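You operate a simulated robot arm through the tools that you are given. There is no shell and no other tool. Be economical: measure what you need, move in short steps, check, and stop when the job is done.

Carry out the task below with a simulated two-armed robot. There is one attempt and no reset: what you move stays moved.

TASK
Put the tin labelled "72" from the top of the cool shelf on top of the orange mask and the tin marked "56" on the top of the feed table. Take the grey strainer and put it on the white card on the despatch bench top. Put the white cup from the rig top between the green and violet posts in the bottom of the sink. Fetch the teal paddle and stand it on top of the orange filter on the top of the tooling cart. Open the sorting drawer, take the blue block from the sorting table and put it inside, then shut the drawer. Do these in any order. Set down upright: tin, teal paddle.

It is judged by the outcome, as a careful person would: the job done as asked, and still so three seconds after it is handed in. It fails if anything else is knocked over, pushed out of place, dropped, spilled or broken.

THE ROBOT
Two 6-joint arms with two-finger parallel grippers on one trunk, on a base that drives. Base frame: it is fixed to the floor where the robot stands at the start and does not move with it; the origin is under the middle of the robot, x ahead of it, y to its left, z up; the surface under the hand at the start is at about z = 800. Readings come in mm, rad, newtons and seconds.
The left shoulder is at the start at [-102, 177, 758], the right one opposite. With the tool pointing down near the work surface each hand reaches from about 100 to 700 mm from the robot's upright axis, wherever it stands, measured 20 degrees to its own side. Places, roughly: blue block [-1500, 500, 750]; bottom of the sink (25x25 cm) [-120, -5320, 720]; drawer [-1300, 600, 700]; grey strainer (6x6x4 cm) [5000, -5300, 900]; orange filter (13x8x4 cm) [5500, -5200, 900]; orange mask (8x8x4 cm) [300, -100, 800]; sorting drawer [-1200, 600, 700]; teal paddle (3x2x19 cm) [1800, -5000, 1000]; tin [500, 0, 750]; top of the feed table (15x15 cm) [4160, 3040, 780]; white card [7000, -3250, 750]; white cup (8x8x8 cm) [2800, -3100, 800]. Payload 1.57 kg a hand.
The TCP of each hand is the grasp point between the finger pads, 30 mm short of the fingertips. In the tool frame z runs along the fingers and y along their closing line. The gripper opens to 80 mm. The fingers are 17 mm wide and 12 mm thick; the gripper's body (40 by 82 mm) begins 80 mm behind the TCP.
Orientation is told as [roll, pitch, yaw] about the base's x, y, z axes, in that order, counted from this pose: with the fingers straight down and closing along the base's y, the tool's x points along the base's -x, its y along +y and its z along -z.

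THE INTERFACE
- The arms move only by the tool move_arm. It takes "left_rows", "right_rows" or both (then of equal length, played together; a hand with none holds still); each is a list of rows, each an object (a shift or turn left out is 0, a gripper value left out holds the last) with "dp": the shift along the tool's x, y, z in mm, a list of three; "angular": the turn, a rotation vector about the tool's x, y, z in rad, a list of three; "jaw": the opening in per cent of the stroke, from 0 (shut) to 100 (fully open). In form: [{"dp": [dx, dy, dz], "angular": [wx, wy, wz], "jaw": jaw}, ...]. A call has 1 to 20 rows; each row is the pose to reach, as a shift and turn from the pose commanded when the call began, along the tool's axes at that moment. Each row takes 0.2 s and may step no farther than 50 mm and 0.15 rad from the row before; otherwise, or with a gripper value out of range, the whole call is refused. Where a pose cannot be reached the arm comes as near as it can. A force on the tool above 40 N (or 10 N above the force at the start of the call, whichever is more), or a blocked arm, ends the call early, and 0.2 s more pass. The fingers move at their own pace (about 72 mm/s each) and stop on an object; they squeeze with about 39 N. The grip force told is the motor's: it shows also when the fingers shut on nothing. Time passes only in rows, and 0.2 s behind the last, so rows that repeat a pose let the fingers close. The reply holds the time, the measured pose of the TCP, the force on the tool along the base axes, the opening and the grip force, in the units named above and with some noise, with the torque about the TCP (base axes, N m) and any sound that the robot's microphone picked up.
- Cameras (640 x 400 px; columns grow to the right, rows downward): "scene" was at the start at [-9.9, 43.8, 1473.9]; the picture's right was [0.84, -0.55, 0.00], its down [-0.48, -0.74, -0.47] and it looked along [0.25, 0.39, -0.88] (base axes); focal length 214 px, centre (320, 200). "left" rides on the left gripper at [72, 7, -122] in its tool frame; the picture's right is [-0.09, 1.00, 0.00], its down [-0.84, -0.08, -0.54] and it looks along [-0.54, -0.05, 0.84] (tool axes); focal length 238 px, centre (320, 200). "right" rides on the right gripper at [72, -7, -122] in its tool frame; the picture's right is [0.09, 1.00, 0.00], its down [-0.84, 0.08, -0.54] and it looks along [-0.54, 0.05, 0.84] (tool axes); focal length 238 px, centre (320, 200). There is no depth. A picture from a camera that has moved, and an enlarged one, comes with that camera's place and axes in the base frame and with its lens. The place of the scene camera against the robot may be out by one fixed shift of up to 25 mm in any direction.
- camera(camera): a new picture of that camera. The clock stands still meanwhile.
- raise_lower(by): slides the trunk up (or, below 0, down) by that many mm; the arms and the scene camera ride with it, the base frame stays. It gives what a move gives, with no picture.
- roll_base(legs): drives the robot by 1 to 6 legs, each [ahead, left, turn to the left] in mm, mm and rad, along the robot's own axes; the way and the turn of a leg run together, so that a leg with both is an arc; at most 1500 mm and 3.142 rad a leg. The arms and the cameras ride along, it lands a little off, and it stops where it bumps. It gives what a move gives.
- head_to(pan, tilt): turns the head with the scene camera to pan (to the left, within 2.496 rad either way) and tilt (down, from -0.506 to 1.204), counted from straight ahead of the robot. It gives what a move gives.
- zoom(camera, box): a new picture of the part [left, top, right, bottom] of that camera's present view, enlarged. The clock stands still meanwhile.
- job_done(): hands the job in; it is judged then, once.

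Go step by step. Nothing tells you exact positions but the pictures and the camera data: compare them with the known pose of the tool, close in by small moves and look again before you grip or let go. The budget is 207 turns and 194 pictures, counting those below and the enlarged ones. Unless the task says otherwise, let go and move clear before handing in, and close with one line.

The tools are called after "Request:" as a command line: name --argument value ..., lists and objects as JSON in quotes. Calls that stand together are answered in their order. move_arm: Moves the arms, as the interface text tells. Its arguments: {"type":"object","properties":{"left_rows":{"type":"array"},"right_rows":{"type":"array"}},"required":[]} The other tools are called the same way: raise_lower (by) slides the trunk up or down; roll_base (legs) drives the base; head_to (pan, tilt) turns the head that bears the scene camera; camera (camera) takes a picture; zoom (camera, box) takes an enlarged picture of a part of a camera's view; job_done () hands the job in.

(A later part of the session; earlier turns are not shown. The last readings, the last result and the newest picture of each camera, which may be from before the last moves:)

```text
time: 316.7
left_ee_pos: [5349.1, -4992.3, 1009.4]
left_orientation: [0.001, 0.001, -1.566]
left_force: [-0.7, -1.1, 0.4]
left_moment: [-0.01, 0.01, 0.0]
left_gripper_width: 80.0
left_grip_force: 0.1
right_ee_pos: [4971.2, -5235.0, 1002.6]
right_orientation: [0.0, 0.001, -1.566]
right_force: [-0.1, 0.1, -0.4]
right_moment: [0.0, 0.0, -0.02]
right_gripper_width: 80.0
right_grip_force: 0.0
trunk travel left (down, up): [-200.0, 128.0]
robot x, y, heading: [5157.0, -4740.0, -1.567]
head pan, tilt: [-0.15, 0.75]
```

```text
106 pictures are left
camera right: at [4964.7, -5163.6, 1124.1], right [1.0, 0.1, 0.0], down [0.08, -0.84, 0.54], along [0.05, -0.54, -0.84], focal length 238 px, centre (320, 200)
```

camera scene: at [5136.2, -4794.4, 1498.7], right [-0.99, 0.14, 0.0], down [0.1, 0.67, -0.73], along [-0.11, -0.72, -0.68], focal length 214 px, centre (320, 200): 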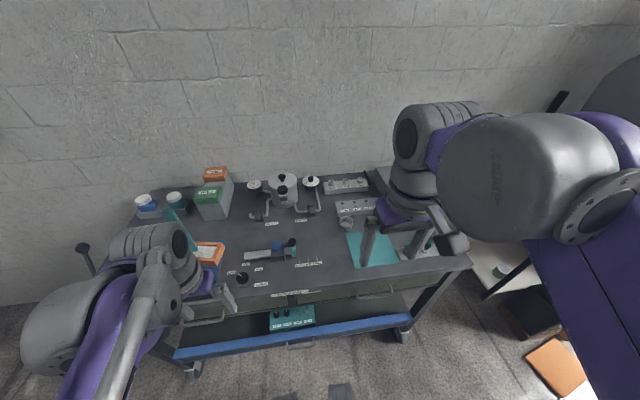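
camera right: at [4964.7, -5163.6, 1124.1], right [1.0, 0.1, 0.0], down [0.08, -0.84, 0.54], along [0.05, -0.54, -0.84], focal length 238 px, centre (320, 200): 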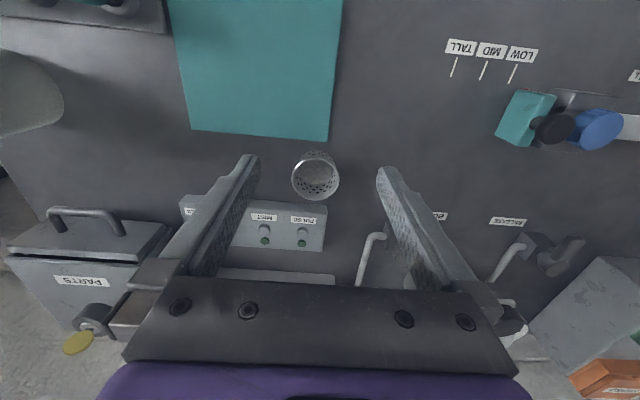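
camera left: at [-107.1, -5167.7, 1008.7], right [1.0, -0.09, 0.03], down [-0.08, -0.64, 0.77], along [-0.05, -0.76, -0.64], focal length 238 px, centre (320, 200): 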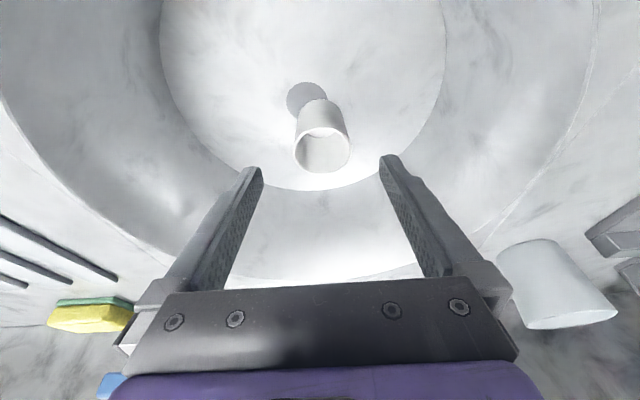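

Strainer rim is at about [4973,-5297,861]. I move over it and down to just above, then check.

Request:
move_arm --right_rows '[{"dp": [-30, 1, 15]}, {"dp": [-62, 2, 30]}, {"dp": [-62, 2, 60]}, {"dp": [-62, 2, 90]}, {"dp": [-62, 2, 90]}]'

Request:
camera --camera "right"

```text
time: 317.9
left_ee_pos: [5351.6, -4992.1, 1009.4]
left_orientation: [0.003, -0.002, -1.567]
left_force: [0.4, -0.5, -0.1]
left_moment: [-0.02, -0.02, 0.01]
left_gripper_width: 80.0
left_grip_force: 0.0
right_ee_pos: [4973.4, -5297.0, 912.8]
right_orientation: [0.0, 0.001, -1.566]
right_force: [0.1, -0.6, 0.4]
right_moment: [0.04, 0.01, -0.01]
right_gripper_width: 80.1
right_grip_force: 0.2
trunk travel left (down, up): [-200.0, 128.0]
robot x, y, heading: [5155.3, -4739.9, -1.568]
head pan, tilt: [-0.15, 0.75]
```

```text
105 pictures are left
camera right: at [4966.7, -5225.2, 1033.7], right [1.0, 0.1, 0.0], down [0.08, -0.84, 0.54], along [0.05, -0.54, -0.84], focal length 238 px, centre (320, 200)
```

right: 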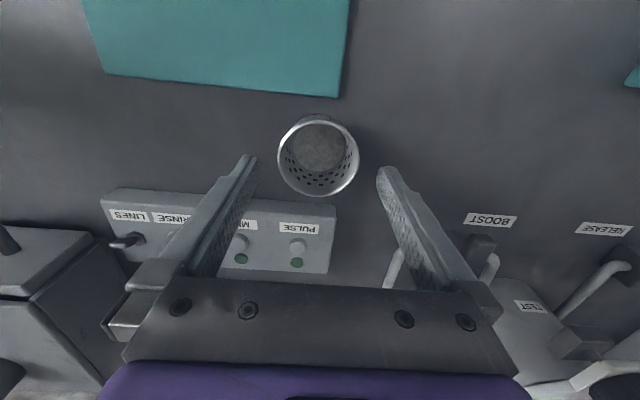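

Request:
move_arm --right_rows '[{"dp": [4, -1, 20]}, {"dp": [4, -1, 38]}, {"dp": [4, -1, 46]}, {"dp": [4, -1, 46]}]'

Request:
camera --camera "right"

```text
time: 318.4
left_ee_pos: [5350.9, -4992.7, 1008.5]
left_orientation: [0.002, -0.004, -1.567]
left_force: [0.2, 0.2, 0.1]
left_moment: [0.02, 0.0, -0.03]
left_gripper_width: 80.1
left_grip_force: 0.1
right_ee_pos: [4972.3, -5293.1, 890.1]
right_orientation: [0.0, -0.002, -1.565]
right_force: [2.3, 5.7, 12.0]
right_moment: [0.31, 0.04, -0.07]
right_gripper_width: 79.6
right_grip_force: 0.0
trunk travel left (down, up): [-200.0, 128.0]
robot x, y, heading: [5154.2, -4744.8, -1.565]
head pan, tilt: [-0.15, 0.75]
stopped in row 2 (right hand): the force on the tool passed its limit at 74 N (the readings are from after the stop); the commanded pose is now the measured one
```

```text
104 pictures are left
camera right: at [4965.8, -5220.6, 1011.3], right [1.0, 0.1, 0.0], down [0.08, -0.84, 0.54], along [0.05, -0.54, -0.84], focal length 238 px, centre (320, 200)
```

right: 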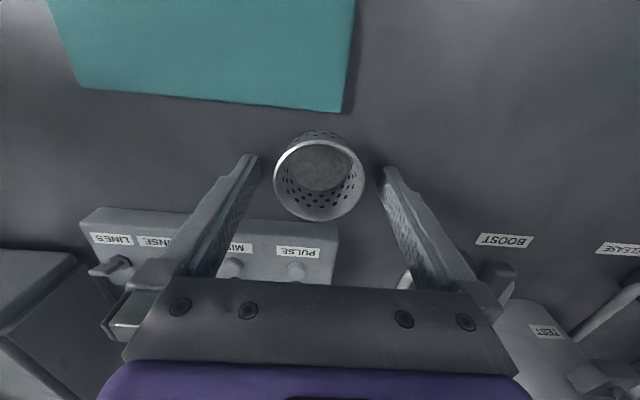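

The fingertips touched the cart top at z≈860, so the cart is higher than I judged; the strainer's rim is at about [4972,-5282,893]. I rise 5 mm, recentre, and check the paddle.

Request:
move_arm --right_rows '[{"dp": [0, 0, -5]}, {"dp": [11, 0, -5]}, {"dp": [11, 0, -5]}]'

Request:
camera --camera "right"

Request:
camera --camera "scene"

```text
time: 319.2
left_ee_pos: [5350.4, -4992.4, 1009.1]
left_orientation: [0.002, 0.001, -1.567]
left_force: [-0.3, -0.7, 0.3]
left_moment: [0.0, 0.03, -0.03]
left_gripper_width: 80.0
left_grip_force: 0.0
right_ee_pos: [4973.4, -5283.1, 892.7]
right_orientation: [0.001, -0.002, -1.566]
right_force: [0.2, 0.0, -0.3]
right_moment: [-0.02, -0.01, -0.02]
right_gripper_width: 79.9
right_grip_force: 0.1
trunk travel left (down, up): [-200.0, 128.0]
robot x, y, heading: [5156.6, -4740.4, -1.565]
head pan, tilt: [-0.15, 0.75]
```

```text
103 pictures are left
camera right: at [4965.8, -5211.2, 1014.5], right [1.0, 0.1, 0.0], down [0.08, -0.83, 0.54], along [0.05, -0.54, -0.84], focal length 238 px, centre (320, 200)
```

right: 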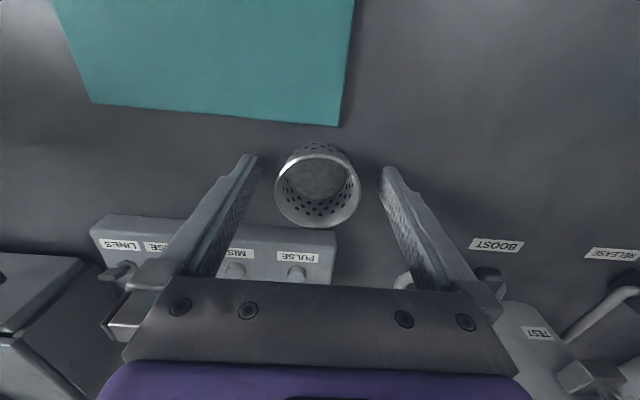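

```text
102 pictures are left
camera scene: at [5136.1, -4795.0, 1498.7], right [-0.99, 0.14, 0.0], down [0.1, 0.68, -0.73], along [-0.11, -0.72, -0.68], focal length 214 px, centre (320, 200)
```

scene: 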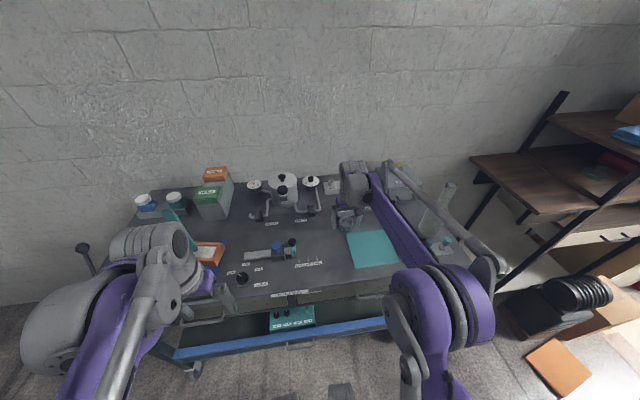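

Paddle still stands. The strainer is centred between the fingers; I grip and lift.

Request:
move_arm --right_rows '[{"dp": [0, 0, 0], "jaw": 40}, {"dp": [0, 0, 0], "jaw": 0}, {"dp": [0, 0, 0]}, {"dp": [0, 0, 0]}]'

Request:
camera --camera "right"

```text
time: 320.2
left_ee_pos: [5350.0, -4991.7, 1008.4]
left_orientation: [0.002, -0.002, -1.565]
left_force: [0.4, 0.0, -0.7]
left_moment: [-0.02, -0.01, 0.01]
left_gripper_width: 80.2
left_grip_force: 0.0
right_ee_pos: [4972.7, -5283.4, 893.6]
right_orientation: [0.0, -0.003, -1.566]
right_force: [0.5, -0.4, 0.9]
right_moment: [-0.01, -0.03, 0.0]
right_gripper_width: 50.2
right_grip_force: 39.3
trunk travel left (down, up): [-200.0, 128.0]
robot x, y, heading: [5157.5, -4741.1, -1.566]
head pan, tilt: [-0.15, 0.75]
```

```text
101 pictures are left
camera right: at [4965.9, -5210.9, 1014.8], right [1.0, 0.1, 0.0], down [0.08, -0.83, 0.54], along [0.05, -0.54, -0.84], focal length 238 px, centre (320, 200)
```

right: 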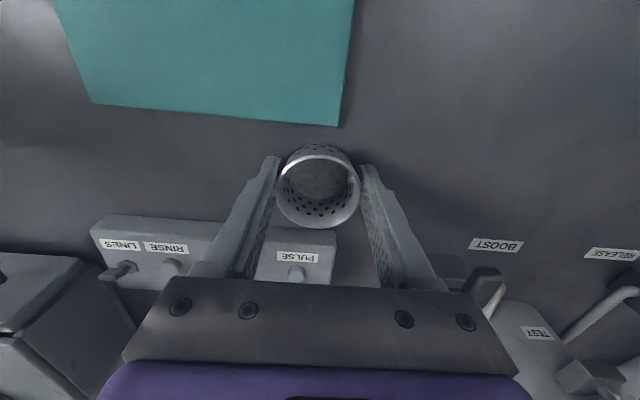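

Request:
move_arm --right_rows '[{"dp": [0, 0, -35]}, {"dp": [0, 0, -75]}, {"dp": [0, 0, -115]}, {"dp": [0, 0, -150]}, {"dp": [45, 0, -160]}, {"dp": [90, 0, -160]}, {"dp": [135, 0, -160]}, {"dp": [180, 0, -160]}, {"dp": [225, 0, -160]}, {"dp": [270, 0, -160]}, {"dp": [300, 0, -160]}]'

Request:
camera --camera "right"

Request:
camera --camera "scene"

```text
time: 322.6
left_ee_pos: [5349.2, -4991.7, 1010.0]
left_orientation: [0.001, -0.001, -1.565]
left_force: [0.2, -0.4, 0.4]
left_moment: [0.0, -0.03, 0.0]
left_gripper_width: 80.1
left_grip_force: 0.0
right_ee_pos: [4972.2, -4981.5, 1052.7]
right_orientation: [0.0, -0.002, -1.566]
right_force: [0.1, -0.8, -0.3]
right_moment: [-0.04, -0.01, -0.03]
right_gripper_width: 50.0
right_grip_force: 39.2
trunk travel left (down, up): [-200.0, 128.0]
robot x, y, heading: [5153.1, -4738.6, -1.57]
head pan, tilt: [-0.15, 0.75]
```

```text
100 pictures are left
camera right: at [4963.6, -4909.2, 1173.4], right [1.0, 0.1, 0.0], down [0.08, -0.83, 0.54], along [0.05, -0.54, -0.84], focal length 238 px, centre (320, 200)
```

right: 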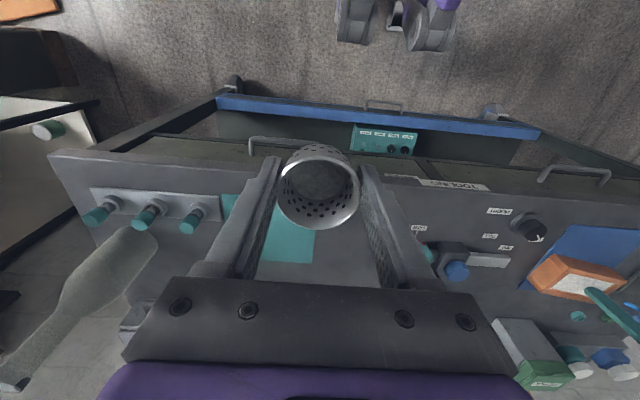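

```text
99 pictures are left
camera scene: at [5136.1, -4793.9, 1498.8], right [-0.99, 0.14, 0.0], down [0.1, 0.67, -0.73], along [-0.11, -0.72, -0.68], focal length 214 px, centre (320, 200)
```

scene: 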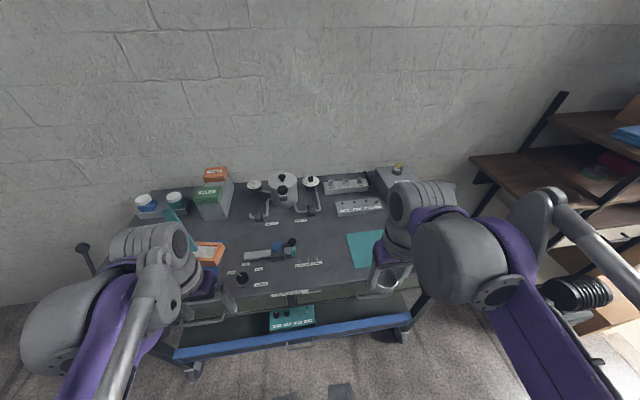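

Strainer held and the paddle still upright. I back off, turn east and drive toward the despatch bench.

Request:
roll_base --legs '[[-350, 0, 0], [0, 0, 1.571], [700, 0, 0]]'

Request:
head_to --pan 0.4 --tilt 0.4

Request:
camera --camera "scene"

```text
time: 332.1
left_ee_pos: [6103.2, -4193.0, 1009.4]
left_orientation: [0.002, 0.0, 0.005]
left_force: [0.8, -0.5, -0.5]
left_moment: [0.03, -0.03, -0.01]
left_gripper_width: 80.1
left_grip_force: 0.1
right_ee_pos: [6094.0, -4573.5, 1051.5]
right_orientation: [0.001, -0.002, 0.004]
right_force: [0.5, 0.8, -0.9]
right_moment: [0.02, -0.01, -0.01]
right_gripper_width: 48.7
right_grip_force: 38.6
trunk travel left (down, up): [-200.0, 128.0]
robot x, y, heading: [5854.0, -4392.6, 0.003]
head pan, tilt: [-0.15, 0.75]
```

```text
time: 333.1
left_ee_pos: [6103.7, -4194.9, 1008.5]
left_orientation: [0.001, 0.002, 0.006]
left_force: [0.3, -0.1, 0.0]
left_moment: [-0.03, 0.02, -0.01]
left_gripper_width: 80.2
left_grip_force: 0.2
right_ee_pos: [6093.6, -4573.6, 1051.8]
right_orientation: [-0.001, -0.005, 0.004]
right_force: [0.3, 0.4, 0.4]
right_moment: [-0.02, -0.02, -0.03]
right_gripper_width: 48.6
right_grip_force: 39.2
trunk travel left (down, up): [-200.0, 128.0]
robot x, y, heading: [5852.9, -4389.5, 0.004]
head pan, tilt: [0.4, 0.4]
```

```text
98 pictures are left
camera scene: at [5892.4, -4363.1, 1529.8], right [0.39, -0.92, 0.0], down [-0.36, -0.15, -0.92], along [0.85, 0.36, -0.39], focal length 214 px, centre (320, 200)
```

scene: 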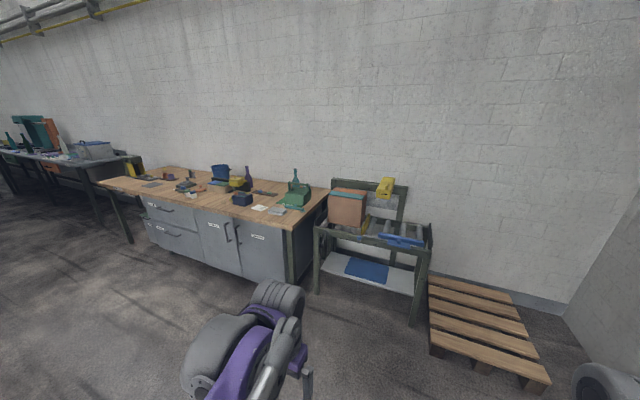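

Request:
zoom --camera "scene" --box '[90, 140, 340, 260]'

```text
2.56 times, centred on (215, 200) of scene
camera zoom: at [5892.4, -4363.1, 1529.8], right [0.39, -0.92, 0.0], down [-0.36, -0.15, -0.92], along [0.85, 0.36, -0.39], focal length 549 px, centre (589, 200)
```

zoom: 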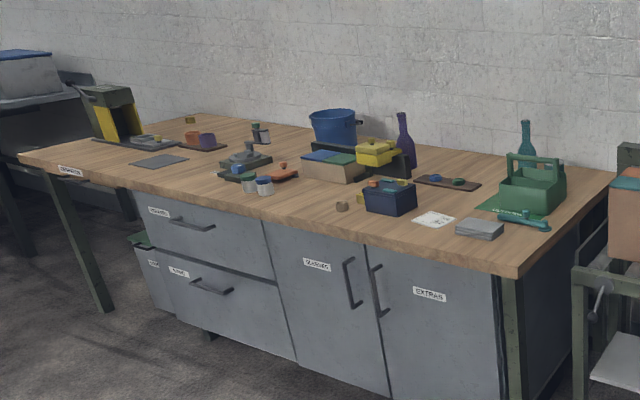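

The white card is on the bench at about [7200,-3260]; bench front x≈7000. I drive up facing it.

Request:
roll_base --legs '[[600, 0, 0], [0, 1320, 0]]'

Request:
head_to --pan -0.2 --tilt 0.6

Request:
camera --camera "scene"

Request:
camera --camera "right"

```text
time: 347.8
left_ee_pos: [6685.0, -2871.7, 1008.3]
left_orientation: [0.002, 0.0, 0.016]
left_force: [0.9, 0.8, 0.5]
left_moment: [-0.01, 0.0, -0.05]
left_gripper_width: 79.9
left_grip_force: 0.0
right_ee_pos: [6678.8, -3253.2, 1052.3]
right_orientation: [0.0, -0.004, 0.015]
right_force: [0.3, -0.4, -0.5]
right_moment: [-0.01, 0.03, -0.01]
right_gripper_width: 48.5
right_grip_force: 39.2
trunk travel left (down, up): [-200.0, 128.0]
robot x, y, heading: [6438.3, -3070.9, 0.02]
head pan, tilt: [0.4, 0.4]
```

```text
time: 348.8
left_ee_pos: [6685.5, -2873.2, 1008.7]
left_orientation: [0.003, 0.001, 0.014]
left_force: [0.1, 0.1, -0.1]
left_moment: [0.03, 0.04, 0.0]
left_gripper_width: 80.0
left_grip_force: 0.0
right_ee_pos: [6679.4, -3252.0, 1051.6]
right_orientation: [-0.001, -0.004, 0.014]
right_force: [-0.3, -0.2, 0.4]
right_moment: [-0.02, -0.03, -0.02]
right_gripper_width: 48.2
right_grip_force: 38.7
trunk travel left (down, up): [-200.0, 128.0]
robot x, y, heading: [6435.3, -3070.4, 0.015]
head pan, tilt: [-0.201, 0.6]
```

```text
96 pictures are left
camera scene: at [6478.4, -3097.5, 1511.6], right [-0.18, -0.98, 0.0], down [-0.56, 0.1, -0.83], along [0.81, -0.15, -0.56], focal length 214 px, centre (320, 200)
```

scene: 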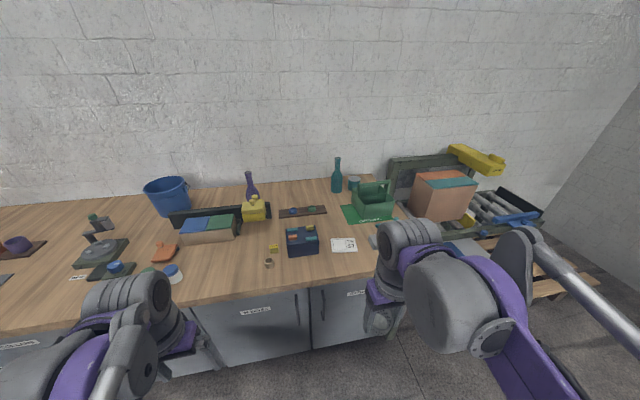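

```text
95 pictures are left
camera right: at [6607.3, -3259.8, 1173.5], right [-0.11, 0.99, 0.0], down [0.83, 0.09, 0.54], along [0.54, 0.06, -0.84], focal length 238 px, centre (320, 200)
```

right: 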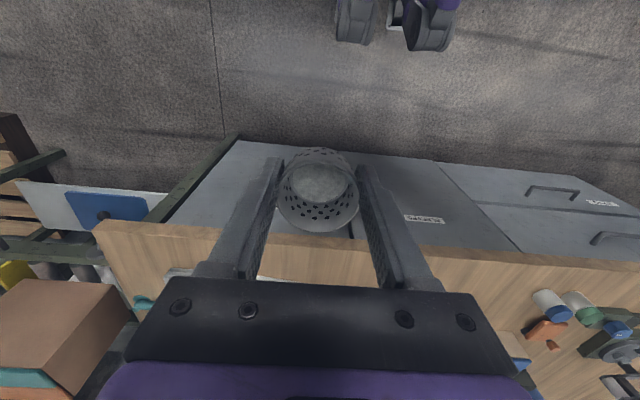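

Card at about [7172,-3350]. I close in a bit.

Request:
roll_base --legs '[[230, -95, -0.015]]'

Request:
move_arm --right_rows '[{"dp": [-40, 0, 0]}, {"dp": [-80, 0, 0]}, {"dp": [-120, 0, 0]}, {"dp": [-160, 0, 20]}, {"dp": [-160, 0, 20]}]'

Request:
camera --camera "right"

```text
time: 350.7
left_ee_pos: [6919.6, -2970.1, 1008.9]
left_orientation: [0.002, 0.0, 0.0]
left_force: [0.2, 1.4, 0.7]
left_moment: [0.0, -0.03, 0.0]
left_gripper_width: 79.9
left_grip_force: 0.1
right_ee_pos: [6907.4, -3349.6, 1051.9]
right_orientation: [0.002, -0.001, -0.003]
right_force: [0.4, 0.3, -0.2]
right_moment: [0.03, 0.05, -0.01]
right_gripper_width: 48.4
right_grip_force: 38.8
trunk travel left (down, up): [-200.0, 128.0]
robot x, y, heading: [6672.0, -3168.4, -0.001]
head pan, tilt: [-0.201, 0.6]
```

```text
time: 351.9
left_ee_pos: [6918.1, -2969.0, 1010.0]
left_orientation: [0.002, -0.002, 0.0]
left_force: [0.2, 0.8, 0.1]
left_moment: [0.03, 0.02, 0.01]
left_gripper_width: 80.1
left_grip_force: 0.0
right_ee_pos: [7066.0, -3349.1, 1032.9]
right_orientation: [0.001, -0.004, -0.001]
right_force: [-0.5, 1.7, -0.3]
right_moment: [0.01, -0.02, -0.02]
right_gripper_width: 48.3
right_grip_force: 38.5
trunk travel left (down, up): [-200.0, 128.0]
robot x, y, heading: [6666.1, -3164.1, 0.002]
head pan, tilt: [-0.201, 0.6]
```

```text
94 pictures are left
camera right: at [6993.2, -3355.2, 1154.6], right [-0.09, 1.0, 0.0], down [0.84, 0.08, 0.54], along [0.54, 0.05, -0.84], focal length 238 px, centre (320, 200)
```

right: 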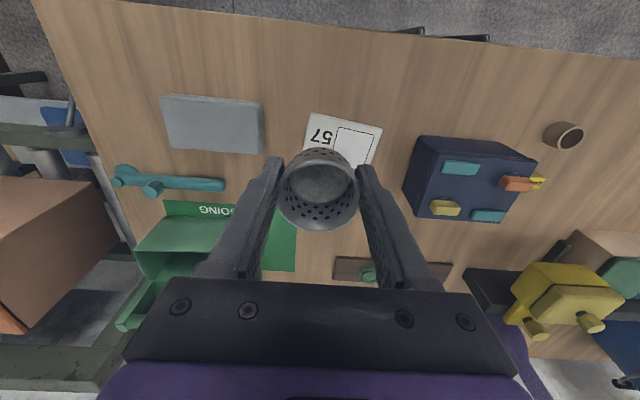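

Request:
zoom --camera "right" --box '[260, 80, 420, 240]'

Request:
zoom --camera "scene" --box '[240, 170, 440, 320]'

```text
2.50 times, centred on (340, 160) of right
camera zoom: at [6993.2, -3355.2, 1154.6], right [-0.09, 1.0, 0.0], down [0.84, 0.08, 0.54], along [0.54, 0.05, -0.84], focal length 596 px, centre (270, 300)
```

zoom: 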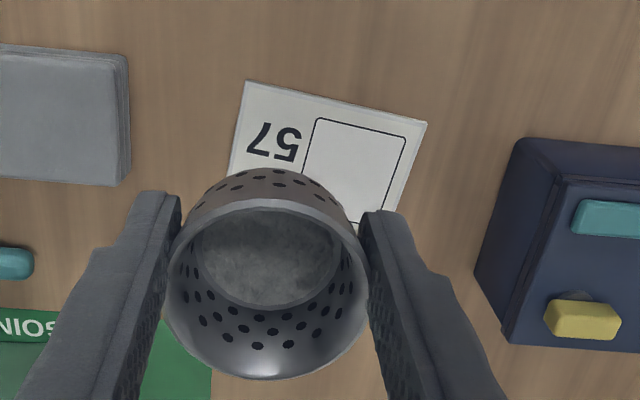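

```text
2.67 times, centred on (340, 245) of scene
camera zoom: at [6707.0, -3190.6, 1511.7], right [-0.2, -0.98, 0.0], down [-0.55, 0.11, -0.83], along [0.81, -0.17, -0.56], focal length 572 px, centre (267, 80)
```

zoom: 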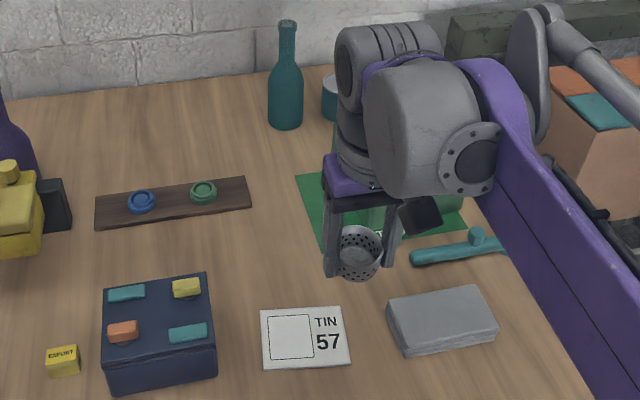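

Card centre by the wrist camera is about [7132,-3306]. I move above it and lower, then look.

Request:
move_arm --right_rows '[{"dp": [-33, 22, 20]}, {"dp": [-66, 43, 40]}, {"dp": [-66, 43, 80]}, {"dp": [-66, 43, 120]}, {"dp": [-66, 43, 150]}, {"dp": [-66, 43, 150]}]'

Request:
camera --camera "right"

Request:
zoom --camera "scene" --box '[240, 170, 440, 320]'

```text
time: 353.3
left_ee_pos: [6918.4, -2968.5, 1010.1]
left_orientation: [0.002, 0.0, -0.001]
left_force: [-0.4, 0.8, -0.2]
left_moment: [0.04, -0.01, 0.01]
left_gripper_width: 79.9
left_grip_force: 0.1
right_ee_pos: [7133.2, -3306.0, 883.5]
right_orientation: [0.0, -0.002, -0.001]
right_force: [1.0, 0.4, -0.4]
right_moment: [-0.01, 0.03, -0.04]
right_gripper_width: 48.4
right_grip_force: 39.4
trunk travel left (down, up): [-200.0, 128.0]
robot x, y, heading: [6663.5, -3162.3, -0.0]
head pan, tilt: [-0.201, 0.6]
```

```text
91 pictures are left
camera right: at [7060.4, -3311.9, 1004.8], right [-0.09, 1.0, 0.0], down [0.84, 0.08, 0.54], along [0.54, 0.05, -0.84], focal length 238 px, centre (320, 200)
```

right: 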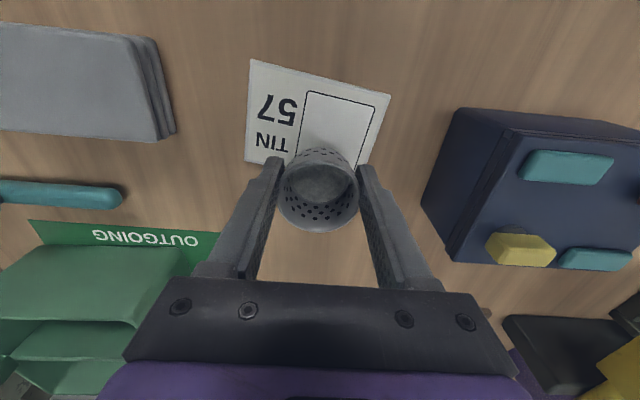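

```text
2.67 times, centred on (340, 245) of scene
camera zoom: at [6708.0, -3190.6, 1511.6], right [-0.2, -0.98, 0.0], down [-0.55, 0.11, -0.83], along [0.81, -0.17, -0.56], focal length 572 px, centre (267, 80)
```

zoom: 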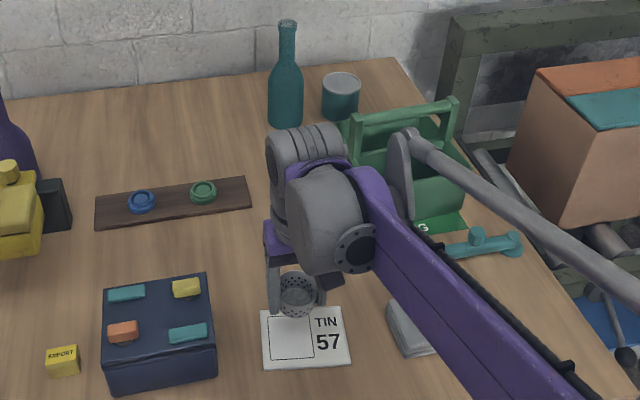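

Re-triangulated: bench z≈808, card centre [7118,-3313]. Adjust and lower to contact.

Request:
move_arm --right_rows '[{"dp": [15, -4, 0]}, {"dp": [15, -4, 20]}, {"dp": [15, -4, 32]}, {"dp": [15, -4, 35]}, {"dp": [15, -4, 37]}, {"dp": [15, -4, 38.5]}, {"dp": [15, -4, 40]}, {"dp": [15, -4, 41.5]}, {"dp": [15, -4, 43]}, {"dp": [15, -4, 44.5]}]'

Request:
camera --camera "right"

```text
time: 355.5
left_ee_pos: [6919.2, -2967.5, 1008.5]
left_orientation: [0.002, -0.001, 0.0]
left_force: [0.3, -1.0, 0.5]
left_moment: [0.03, 0.02, 0.01]
left_gripper_width: 79.9
left_grip_force: 0.0
right_ee_pos: [7118.9, -3309.3, 838.6]
right_orientation: [-0.001, -0.003, -0.001]
right_force: [-0.6, 0.5, 1.4]
right_moment: [-0.09, 0.0, 0.01]
right_gripper_width: 48.4
right_grip_force: 39.4
trunk travel left (down, up): [-200.0, 128.0]
robot x, y, heading: [6670.3, -3163.1, -0.001]
head pan, tilt: [-0.201, 0.6]
```

```text
89 pictures are left
camera right: at [7045.7, -3316.0, 959.7], right [-0.09, 1.0, 0.0], down [0.84, 0.08, 0.54], along [0.54, 0.05, -0.84], focal length 238 px, centre (320, 200)
```

right: 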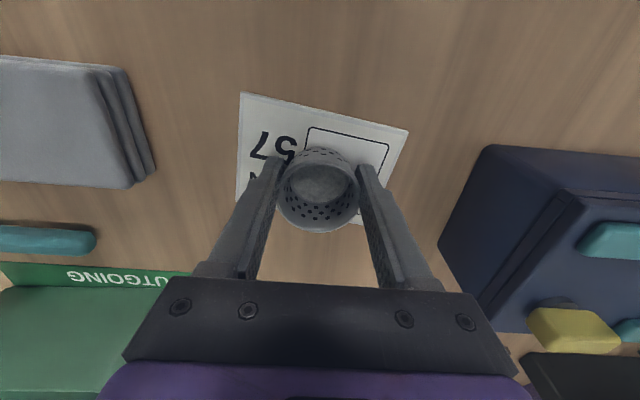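

Request:
move_arm --right_rows '[{"dp": [0, 0, 0.8]}, {"dp": [0, 0, 1.6]}, {"dp": [0, 0, 1.6]}]'

```text
time: 356.3
left_ee_pos: [6917.7, -2968.9, 1009.7]
left_orientation: [0.001, -0.002, 0.0]
left_force: [0.0, 0.4, 0.9]
left_moment: [0.0, -0.04, 0.05]
left_gripper_width: 80.0
left_grip_force: 0.1
right_ee_pos: [7117.2, -3310.4, 838.1]
right_orientation: [0.0, -0.002, 0.0]
right_force: [2.7, -0.7, 21.5]
right_moment: [-0.3, -0.26, -0.02]
right_gripper_width: 48.4
right_grip_force: 39.3
trunk travel left (down, up): [-200.0, 128.0]
robot x, y, heading: [6668.6, -3166.0, -0.002]
head pan, tilt: [-0.201, 0.6]
```

Contact. Ease off a millimetre, open, rise and check.

Request:
move_arm --right_rows '[{"dp": [0, 0, -1]}, {"dp": [0, 0, -1], "jaw": 80}, {"dp": [0, 0, -1], "jaw": 100}, {"dp": [0, 0, -1]}, {"dp": [0, 0, -25]}, {"dp": [0, 0, -65]}, {"dp": [0, 0, -110]}, {"dp": [0, 0, -155]}, {"dp": [0, 0, -200]}]'

Request:
camera --camera "right"

```text
time: 358.3
left_ee_pos: [6918.7, -2969.4, 1008.1]
left_orientation: [0.004, -0.001, -0.001]
left_force: [0.3, 0.0, 0.0]
left_moment: [-0.02, -0.05, -0.02]
left_gripper_width: 79.9
left_grip_force: 0.0
right_ee_pos: [7118.3, -3310.2, 1037.1]
right_orientation: [-0.001, -0.003, -0.001]
right_force: [0.6, -0.3, 0.3]
right_moment: [-0.03, 0.02, -0.02]
right_gripper_width: 79.9
right_grip_force: 0.1
trunk travel left (down, up): [-200.0, 128.0]
robot x, y, heading: [6663.2, -3162.2, 0.001]
head pan, tilt: [-0.201, 0.6]
```

```text
88 pictures are left
camera right: at [7046.2, -3316.5, 1158.5], right [-0.09, 1.0, 0.0], down [0.84, 0.08, 0.54], along [0.54, 0.05, -0.84], focal length 238 px, centre (320, 200)
```

right: 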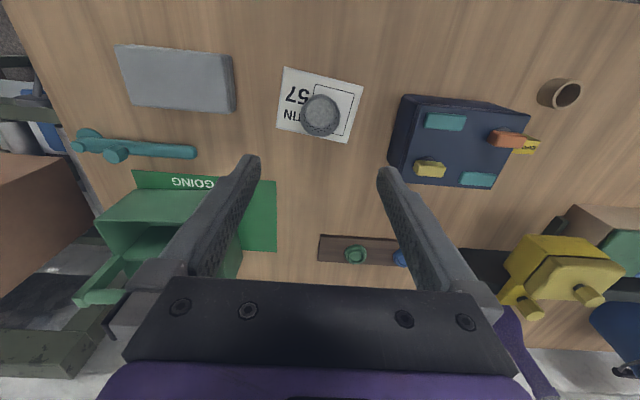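

Strainer sits on the card. I retract and drive back west by the known route toward the sorting table.

Request:
move_arm --right_rows '[{"dp": [45, 0, 0]}, {"dp": [90, 0, 0]}, {"dp": [135, 0, 0]}, {"dp": [180, 0, 0]}, {"dp": [220, 0, 0]}]'

Request:
roll_base --legs '[[-350, 0, 0], [0, -1230, 0], [0, 0, 1.571], [0, 0, 1.571], [1500, 0, 0], [1200, 0, 0]]'

```text
time: 359.5
left_ee_pos: [6916.6, -2969.4, 1009.2]
left_orientation: [0.0, 0.0, 0.002]
left_force: [0.5, 0.6, -0.6]
left_moment: [-0.02, -0.01, 0.01]
left_gripper_width: 80.0
left_grip_force: 0.1
right_ee_pos: [6897.2, -3310.6, 1037.7]
right_orientation: [0.0, -0.004, -0.002]
right_force: [0.5, 0.8, 0.2]
right_moment: [0.03, -0.01, 0.03]
right_gripper_width: 80.0
right_grip_force: 0.2
trunk travel left (down, up): [-200.0, 128.0]
robot x, y, heading: [6667.5, -3160.9, 0.003]
head pan, tilt: [-0.201, 0.6]
```

```text
time: 392.7
left_ee_pos: [3392.9, -4630.9, 1009.9]
left_orientation: [0.004, 0.001, -3.127]
left_force: [-0.1, -0.6, -0.4]
left_moment: [0.01, 0.02, -0.02]
left_gripper_width: 79.9
left_grip_force: 0.1
right_ee_pos: [3409.9, -4290.1, 1036.1]
right_orientation: [0.0, -0.002, -3.129]
right_force: [-0.3, 0.5, 0.3]
right_moment: [0.0, -0.02, 0.01]
right_gripper_width: 79.9
right_grip_force: 0.0
trunk travel left (down, up): [-200.0, 128.0]
robot x, y, heading: [3642.1, -4436.1, -3.128]
head pan, tilt: [-0.201, 0.6]
```

Request:
roll_base --legs '[[1480, -110, -0.013], [1500, 0, 0], [950, 0, 0], [0, 0, -1.571], [1500, 0, 0]]'

Request:
head_to --pan 0.3 --tilt 0.35

Request:
camera --camera "scene"

```text
time: 422.5
left_ee_pos: [-459.0, -2577.0, 1008.9]
left_orientation: [0.002, 0.0, 1.565]
left_force: [0.0, 0.3, 1.1]
left_moment: [0.01, -0.04, -0.03]
left_gripper_width: 80.2
left_grip_force: 0.0
right_ee_pos: [-119.7, -2600.3, 1037.7]
right_orientation: [-0.001, -0.002, 1.564]
right_force: [-0.4, 0.3, 0.3]
right_moment: [0.0, 0.03, -0.01]
right_gripper_width: 80.0
right_grip_force: 0.1
trunk travel left (down, up): [-200.0, 128.0]
robot x, y, heading: [-264.7, -2833.3, 1.562]
head pan, tilt: [-0.201, 0.6]
```

```text
time: 423.4
left_ee_pos: [-460.8, -2579.1, 1009.5]
left_orientation: [0.002, 0.001, 1.566]
left_force: [0.6, -0.5, -0.6]
left_moment: [-0.04, 0.02, 0.01]
left_gripper_width: 80.0
left_grip_force: 0.0
right_ee_pos: [-118.6, -2599.5, 1036.3]
right_orientation: [0.0, -0.003, 1.564]
right_force: [0.3, 0.7, -1.0]
right_moment: [0.0, -0.02, 0.05]
right_gripper_width: 80.1
right_grip_force: 0.0
trunk travel left (down, up): [-200.0, 128.0]
robot x, y, heading: [-270.4, -2827.9, 1.563]
head pan, tilt: [0.3, 0.351]
```

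```text
87 pictures are left
camera scene: at [-300.6, -2790.5, 1534.4], right [0.96, 0.29, 0.0], down [0.1, -0.33, -0.94], along [-0.27, 0.9, -0.34], focal length 214 px, centre (320, 200)
```

scene: 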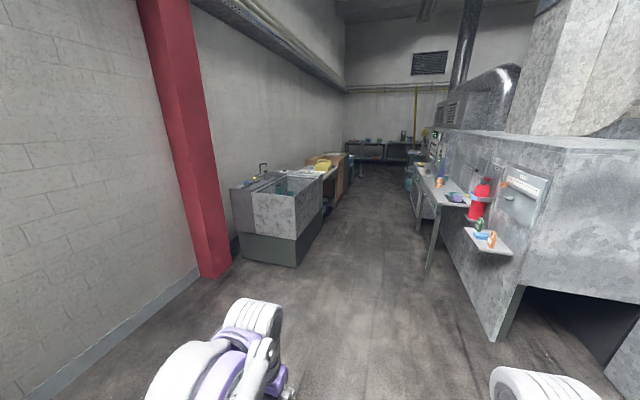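

Lane ahead is clear. I drive up to stand in front of the sorting table, facing it.

Request:
roll_base --legs '[[1480, 150, 0.008], [1500, 0, 0], [200, 0, 0], [0, 0, 1.571]]'

Request:
head_to --pan -0.2 --tilt 0.65

Request:
camera --camera "scene"

```text
time: 442.9
left_ee_pos: [-670.4, 159.4, 1008.8]
left_orientation: [0.001, 0.0, 3.138]
left_force: [0.8, -0.5, -0.3]
left_moment: [0.01, 0.03, 0.01]
left_gripper_width: 79.9
left_grip_force: 0.0
right_ee_pos: [-650.2, 500.0, 1036.7]
right_orientation: [-0.001, -0.003, 3.139]
right_force: [-0.6, 0.3, 0.5]
right_moment: [-0.02, 0.02, 0.0]
right_gripper_width: 79.7
right_grip_force: 0.0
trunk travel left (down, up): [-200.0, 128.0]
robot x, y, heading: [-421.3, 355.9, 3.139]
head pan, tilt: [0.3, 0.351]
```

```text
time: 443.8
left_ee_pos: [-670.7, 159.1, 1009.2]
left_orientation: [0.003, 0.0, 3.137]
left_force: [-0.4, 0.4, 0.0]
left_moment: [0.01, 0.02, 0.0]
left_gripper_width: 80.1
left_grip_force: 0.1
right_ee_pos: [-648.9, 501.1, 1036.4]
right_orientation: [0.001, -0.003, 3.139]
right_force: [-0.4, 0.2, 0.4]
right_moment: [0.0, -0.02, 0.01]
right_gripper_width: 80.1
right_grip_force: 0.0
trunk travel left (down, up): [-200.0, 128.0]
robot x, y, heading: [-416.1, 352.7, 3.135]
head pan, tilt: [-0.201, 0.649]
```

```text
86 pictures are left
camera scene: at [-470.5, 360.5, 1507.4], right [0.2, 0.98, 0.0], down [0.59, -0.12, -0.8], along [-0.78, 0.16, -0.6], focal length 214 px, centre (320, 200)
```

scene: 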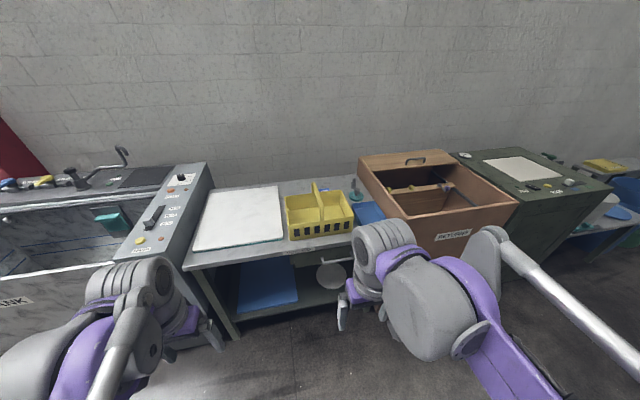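

I drive closer and bring the right hand up and forward over the basket to find the block.

Request:
roll_base --legs '[[420, 0, 0.005]]'

Request:
move_arm --right_rows '[{"dp": [-30, 10, -30]}, {"dp": [-65, 10, -55]}, {"dp": [-100, 10, -80]}, {"dp": [-145, 10, -90]}, {"dp": [-190, 10, -90]}, {"dp": [-235, 10, -90]}, {"dp": [-235, 10, -90]}]'

Request:
camera --camera "right"

```text
time: 446.4
left_ee_pos: [-1090.7, 157.9, 1010.0]
left_orientation: [0.003, -0.001, -3.142]
left_force: [0.0, -0.1, 0.3]
left_moment: [0.01, -0.04, 0.02]
left_gripper_width: 79.9
left_grip_force: 0.1
right_ee_pos: [-1069.8, 500.7, 1036.5]
right_orientation: [0.0, -0.001, 3.14]
right_force: [-0.3, 0.5, -0.3]
right_moment: [-0.01, 0.01, -0.04]
right_gripper_width: 80.0
right_grip_force: 0.1
trunk travel left (down, up): [-200.0, 128.0]
robot x, y, heading: [-838.9, 352.7, -3.141]
head pan, tilt: [-0.201, 0.649]
```

```text
time: 448.0
left_ee_pos: [-1089.0, 158.6, 1009.9]
left_orientation: [0.002, -0.002, -3.142]
left_force: [-0.7, -0.1, -1.1]
left_moment: [0.02, 0.03, 0.02]
left_gripper_width: 80.1
left_grip_force: 0.1
right_ee_pos: [-1304.3, 489.2, 1128.1]
right_orientation: [0.0, -0.005, 3.142]
right_force: [-0.2, 0.4, -1.0]
right_moment: [0.02, 0.04, 0.03]
right_gripper_width: 80.1
right_grip_force: 0.0
trunk travel left (down, up): [-200.0, 128.0]
robot x, y, heading: [-840.6, 351.7, -3.143]
head pan, tilt: [-0.201, 0.649]
```

```text
85 pictures are left
camera right: at [-1231.9, 496.7, 1248.5], right [0.09, -1.0, 0.0], down [-0.83, -0.08, 0.54], along [-0.54, -0.05, -0.84], focal length 238 px, centre (320, 200)
```

right: 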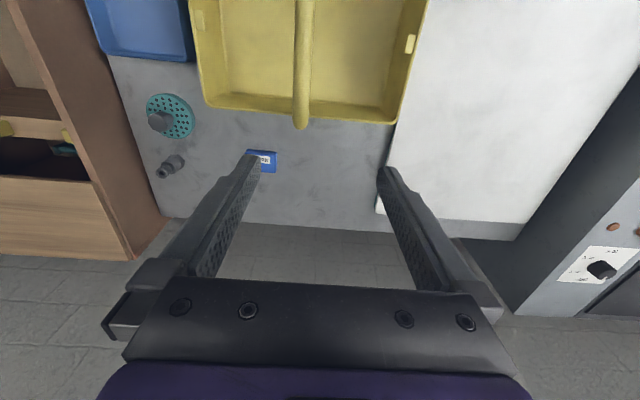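

The block is behind the basket near [-1445,597]. I move over it and lower partway.

Request:
move_arm --right_rows '[{"dp": [-30, -33, 0]}, {"dp": [-60, -66, 0]}, {"dp": [-95, -101, 0]}, {"dp": [-110, -101, 40]}, {"dp": [-120, -101, 80]}, {"dp": [-120, -101, 110]}, {"dp": [-120, -101, 110]}]'

Request:
camera --camera "right"

```text
time: 449.6
left_ee_pos: [-1090.0, 159.9, 1008.8]
left_orientation: [0.001, 0.001, -3.141]
left_force: [0.0, 0.8, -0.2]
left_moment: [0.02, 0.02, -0.02]
left_gripper_width: 79.9
left_grip_force: 0.0
right_ee_pos: [-1425.0, 590.6, 1017.3]
right_orientation: [-0.002, -0.002, 3.142]
right_force: [0.3, -0.3, 0.5]
right_moment: [-0.01, -0.01, -0.01]
right_gripper_width: 80.0
right_grip_force: 0.0
right hand out of reach, approached as far as the arm can: row 2, 3, 4, 5
trunk travel left (down, up): [-200.0, 128.0]
robot x, y, heading: [-836.5, 352.6, -3.137]
head pan, tilt: [-0.201, 0.649]
```

```text
84 pictures are left
camera right: at [-1353.1, 597.3, 1138.3], right [0.09, -1.0, 0.0], down [-0.84, -0.08, 0.54], along [-0.54, -0.05, -0.84], focal length 238 px, centre (320, 200)
```

right: 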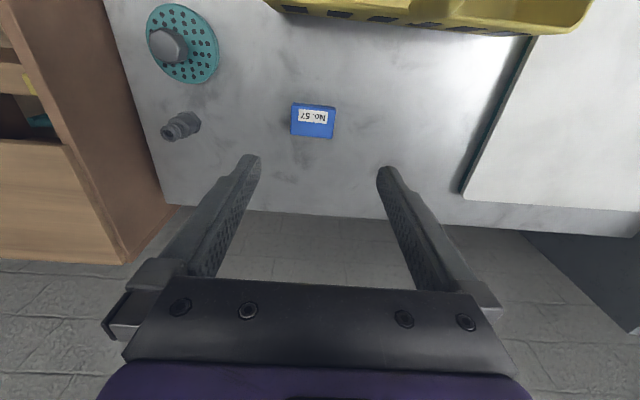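

Block triangulated at [-1446,600], top z≈776. I align and lower to 860 for a check.

Request:
move_arm --right_rows '[{"dp": [-10, -5, 35]}, {"dp": [-21, -9, 75]}, {"dp": [-21, -9, 115]}, {"dp": [-21, -9, 155]}, {"dp": [-21, -9, 155]}]'

Request:
camera --camera "right"

```text
time: 450.8
left_ee_pos: [-1090.5, 158.5, 1008.5]
left_orientation: [0.003, 0.0, -3.141]
left_force: [0.0, 1.0, 0.7]
left_moment: [-0.01, 0.01, 0.02]
left_gripper_width: 80.1
left_grip_force: 0.1
right_ee_pos: [-1447.3, 598.4, 862.7]
right_orientation: [0.0, -0.003, 3.142]
right_force: [0.0, 0.3, -0.5]
right_moment: [0.0, -0.02, 0.0]
right_gripper_width: 80.0
right_grip_force: 0.0
trunk travel left (down, up): [-200.0, 128.0]
robot x, y, heading: [-839.0, 355.1, -3.14]
head pan, tilt: [-0.201, 0.649]
```

```text
83 pictures are left
camera right: at [-1374.4, 606.3, 983.5], right [0.09, -1.0, 0.0], down [-0.84, -0.08, 0.54], along [-0.54, -0.05, -0.84], focal length 238 px, centre (320, 200)
```

right: 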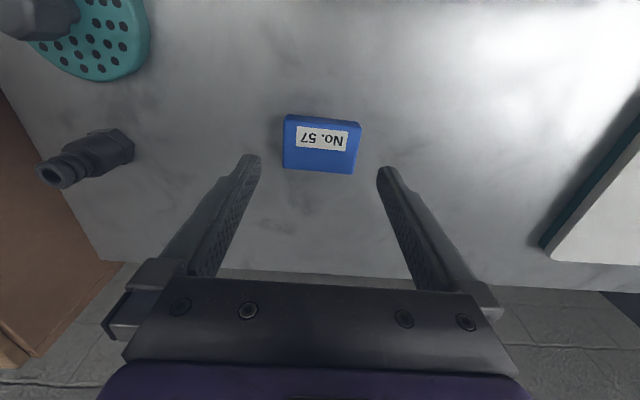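

Aligned; block is about 69 mm wide and thin. I go down and creep toward the table.

Request:
move_arm --right_rows '[{"dp": [0, 1, 35]}, {"dp": [0, 1, 60]}, {"dp": [0, 1, 68]}, {"dp": [0, 1, 71]}, {"dp": [0, 1, 73]}, {"dp": [0, 1, 75]}, {"dp": [0, 1, 77]}, {"dp": [0, 1, 77]}]'

Request:
camera --camera "right"

```text
time: 451.4
left_ee_pos: [-1089.0, 158.4, 1009.5]
left_orientation: [0.003, -0.002, -3.141]
left_force: [-0.2, 0.2, -0.3]
left_moment: [0.01, 0.01, 0.01]
left_gripper_width: 79.8
left_grip_force: 0.0
right_ee_pos: [-1446.4, 598.6, 809.1]
right_orientation: [-0.001, -0.002, 3.14]
right_force: [5.1, -1.2, 8.9]
right_moment: [0.2, -0.22, -0.04]
right_gripper_width: 80.0
right_grip_force: 0.1
trunk travel left (down, up): [-200.0, 128.0]
robot x, y, heading: [-840.0, 353.5, -3.142]
head pan, tilt: [-0.201, 0.649]
stopped in row 3 (right hand): the force on the tool passed its limit at 62 N (the readings are from after the stop); the commanded pose is now the measured one
```

```text
82 pictures are left
camera right: at [-1374.2, 605.5, 931.1], right [0.09, -1.0, 0.0], down [-0.84, -0.08, 0.54], along [-0.54, -0.05, -0.84], focal length 238 px, centre (320, 200)
```

right: 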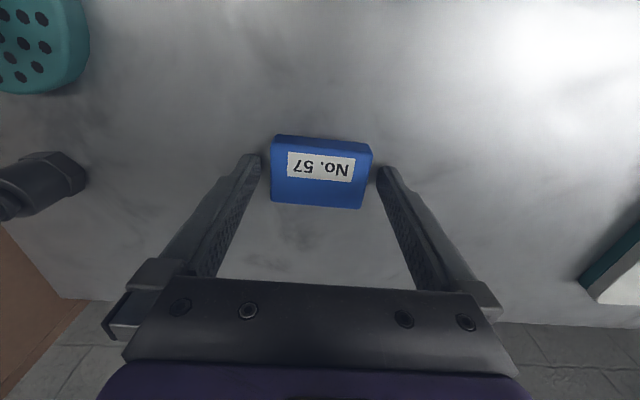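

The table top is at z≈779, so the block stands a bit nearer: about [-1438,600], 61 mm wide. I rise 2.5 mm, shift 8 mm back, and grip.

Request:
move_arm --right_rows '[{"dp": [0, 0, -3]}, {"dp": [8, -1, -3]}, {"dp": [8, -1, -3], "jaw": 50}, {"dp": [8, -1, -3], "jaw": 0}, {"dp": [8, -1, -3]}, {"dp": [8, -1, -3]}]'

Request:
camera --camera "right"

```text
time: 452.8
left_ee_pos: [-1089.1, 158.6, 1010.8]
left_orientation: [0.001, 0.0, -3.141]
left_force: [-0.2, -0.6, 0.0]
left_moment: [0.0, 0.0, 0.0]
left_gripper_width: 79.9
left_grip_force: 0.0
right_ee_pos: [-1439.1, 600.0, 812.6]
right_orientation: [0.001, -0.007, 3.142]
right_force: [-0.1, -0.5, 2.8]
right_moment: [-0.05, 0.05, -0.02]
right_gripper_width: 60.8
right_grip_force: 39.0
trunk travel left (down, up): [-200.0, 128.0]
robot x, y, heading: [-841.4, 355.6, -3.143]
head pan, tilt: [-0.201, 0.649]
```

```text
81 pictures are left
camera right: at [-1366.6, 606.7, 933.2], right [0.09, -1.0, 0.0], down [-0.83, -0.08, 0.55], along [-0.54, -0.05, -0.84], focal length 238 px, centre (320, 200)
```

right: 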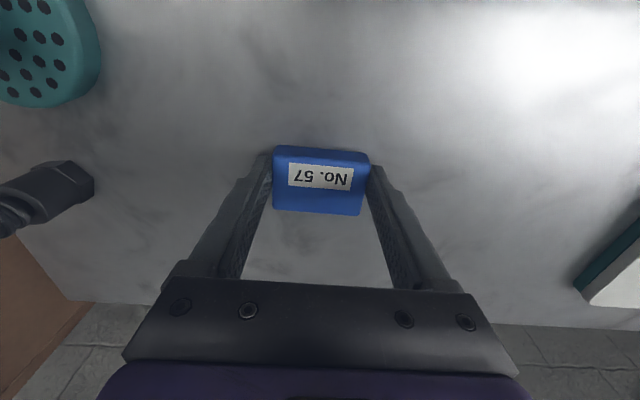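

Gripped (60.8 mm). I lift clear of the basket's handle and pull back.

Request:
move_arm --right_rows '[{"dp": [0, 0, -40]}, {"dp": [0, -10, -80]}, {"dp": [0, -20, -120]}, {"dp": [0, -20, -165]}, {"dp": [0, -20, -210]}, {"dp": [10, -20, -245]}, {"dp": [40, -20, -270]}, {"dp": [80, -20, -285]}, {"dp": [125, -20, -290]}, {"dp": [170, -20, -290]}, {"dp": [215, -20, -290]}, {"dp": [260, -20, -290]}, {"dp": [305, -20, -290]}, {"dp": [350, -20, -290]}, {"dp": [380, -20, -290]}]'

Request:
camera --camera "right"

```text
time: 456.2
left_ee_pos: [-1089.2, 159.0, 1009.7]
left_orientation: [0.0, -0.002, -3.141]
left_force: [-0.6, 0.5, -0.2]
left_moment: [0.01, 0.01, 0.0]
left_gripper_width: 80.1
left_grip_force: 0.0
right_ee_pos: [-1141.8, 657.4, 1116.1]
right_orientation: [-0.001, -0.006, -3.142]
right_force: [-0.5, -0.8, -0.1]
right_moment: [0.0, 0.0, -0.01]
right_gripper_width: 60.7
right_grip_force: 38.7
right hand out of reach, approached as far as the arm can: row 5, 6, 7, 9, 10, 11, 12, 13
trunk travel left (down, up): [-200.0, 128.0]
robot x, y, heading: [-839.8, 350.5, -3.141]
head pan, tilt: [-0.201, 0.649]
stopped in row 15 (right hand): the arm was blocked; the commanded pose is now the measured one
```

```text
80 pictures are left
camera right: at [-1069.4, 664.1, 1236.7], right [0.09, -1.0, 0.0], down [-0.83, -0.08, 0.55], along [-0.54, -0.05, -0.84], focal length 238 px, centre (320, 200)
```

right: 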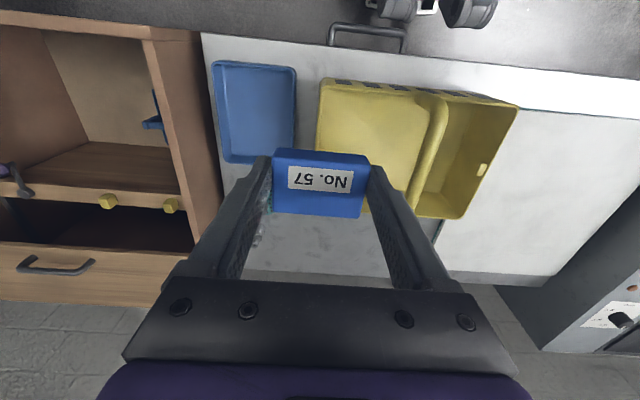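

The arm halted at the end of its retreat; I look at the scene to see that nothing is touched.

Request:
head_to --pan -0.3 --tilt 0.9

Request:
camera --camera "scene"

```text
time: 457.0
left_ee_pos: [-1090.7, 159.4, 1009.0]
left_orientation: [0.002, 0.0, -3.141]
left_force: [-0.2, -0.2, 0.8]
left_moment: [-0.02, -0.02, 0.0]
left_gripper_width: 80.1
left_grip_force: 0.0
right_ee_pos: [-1143.7, 659.4, 1114.4]
right_orientation: [0.001, -0.006, -3.142]
right_force: [0.3, 0.3, 0.0]
right_moment: [-0.01, 0.03, -0.01]
right_gripper_width: 60.7
right_grip_force: 39.0
trunk travel left (down, up): [-200.0, 128.0]
robot x, y, heading: [-841.9, 351.9, -3.143]
head pan, tilt: [-0.3, 0.901]
```

```text
79 pictures are left
camera scene: at [-878.2, 366.3, 1486.9], right [0.29, 0.96, 0.0], down [0.75, -0.23, -0.62], along [-0.59, 0.18, -0.78], focal length 214 px, centre (320, 200)
```

scene: 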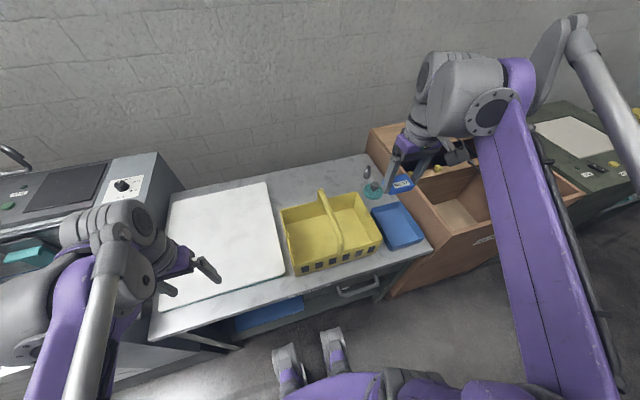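

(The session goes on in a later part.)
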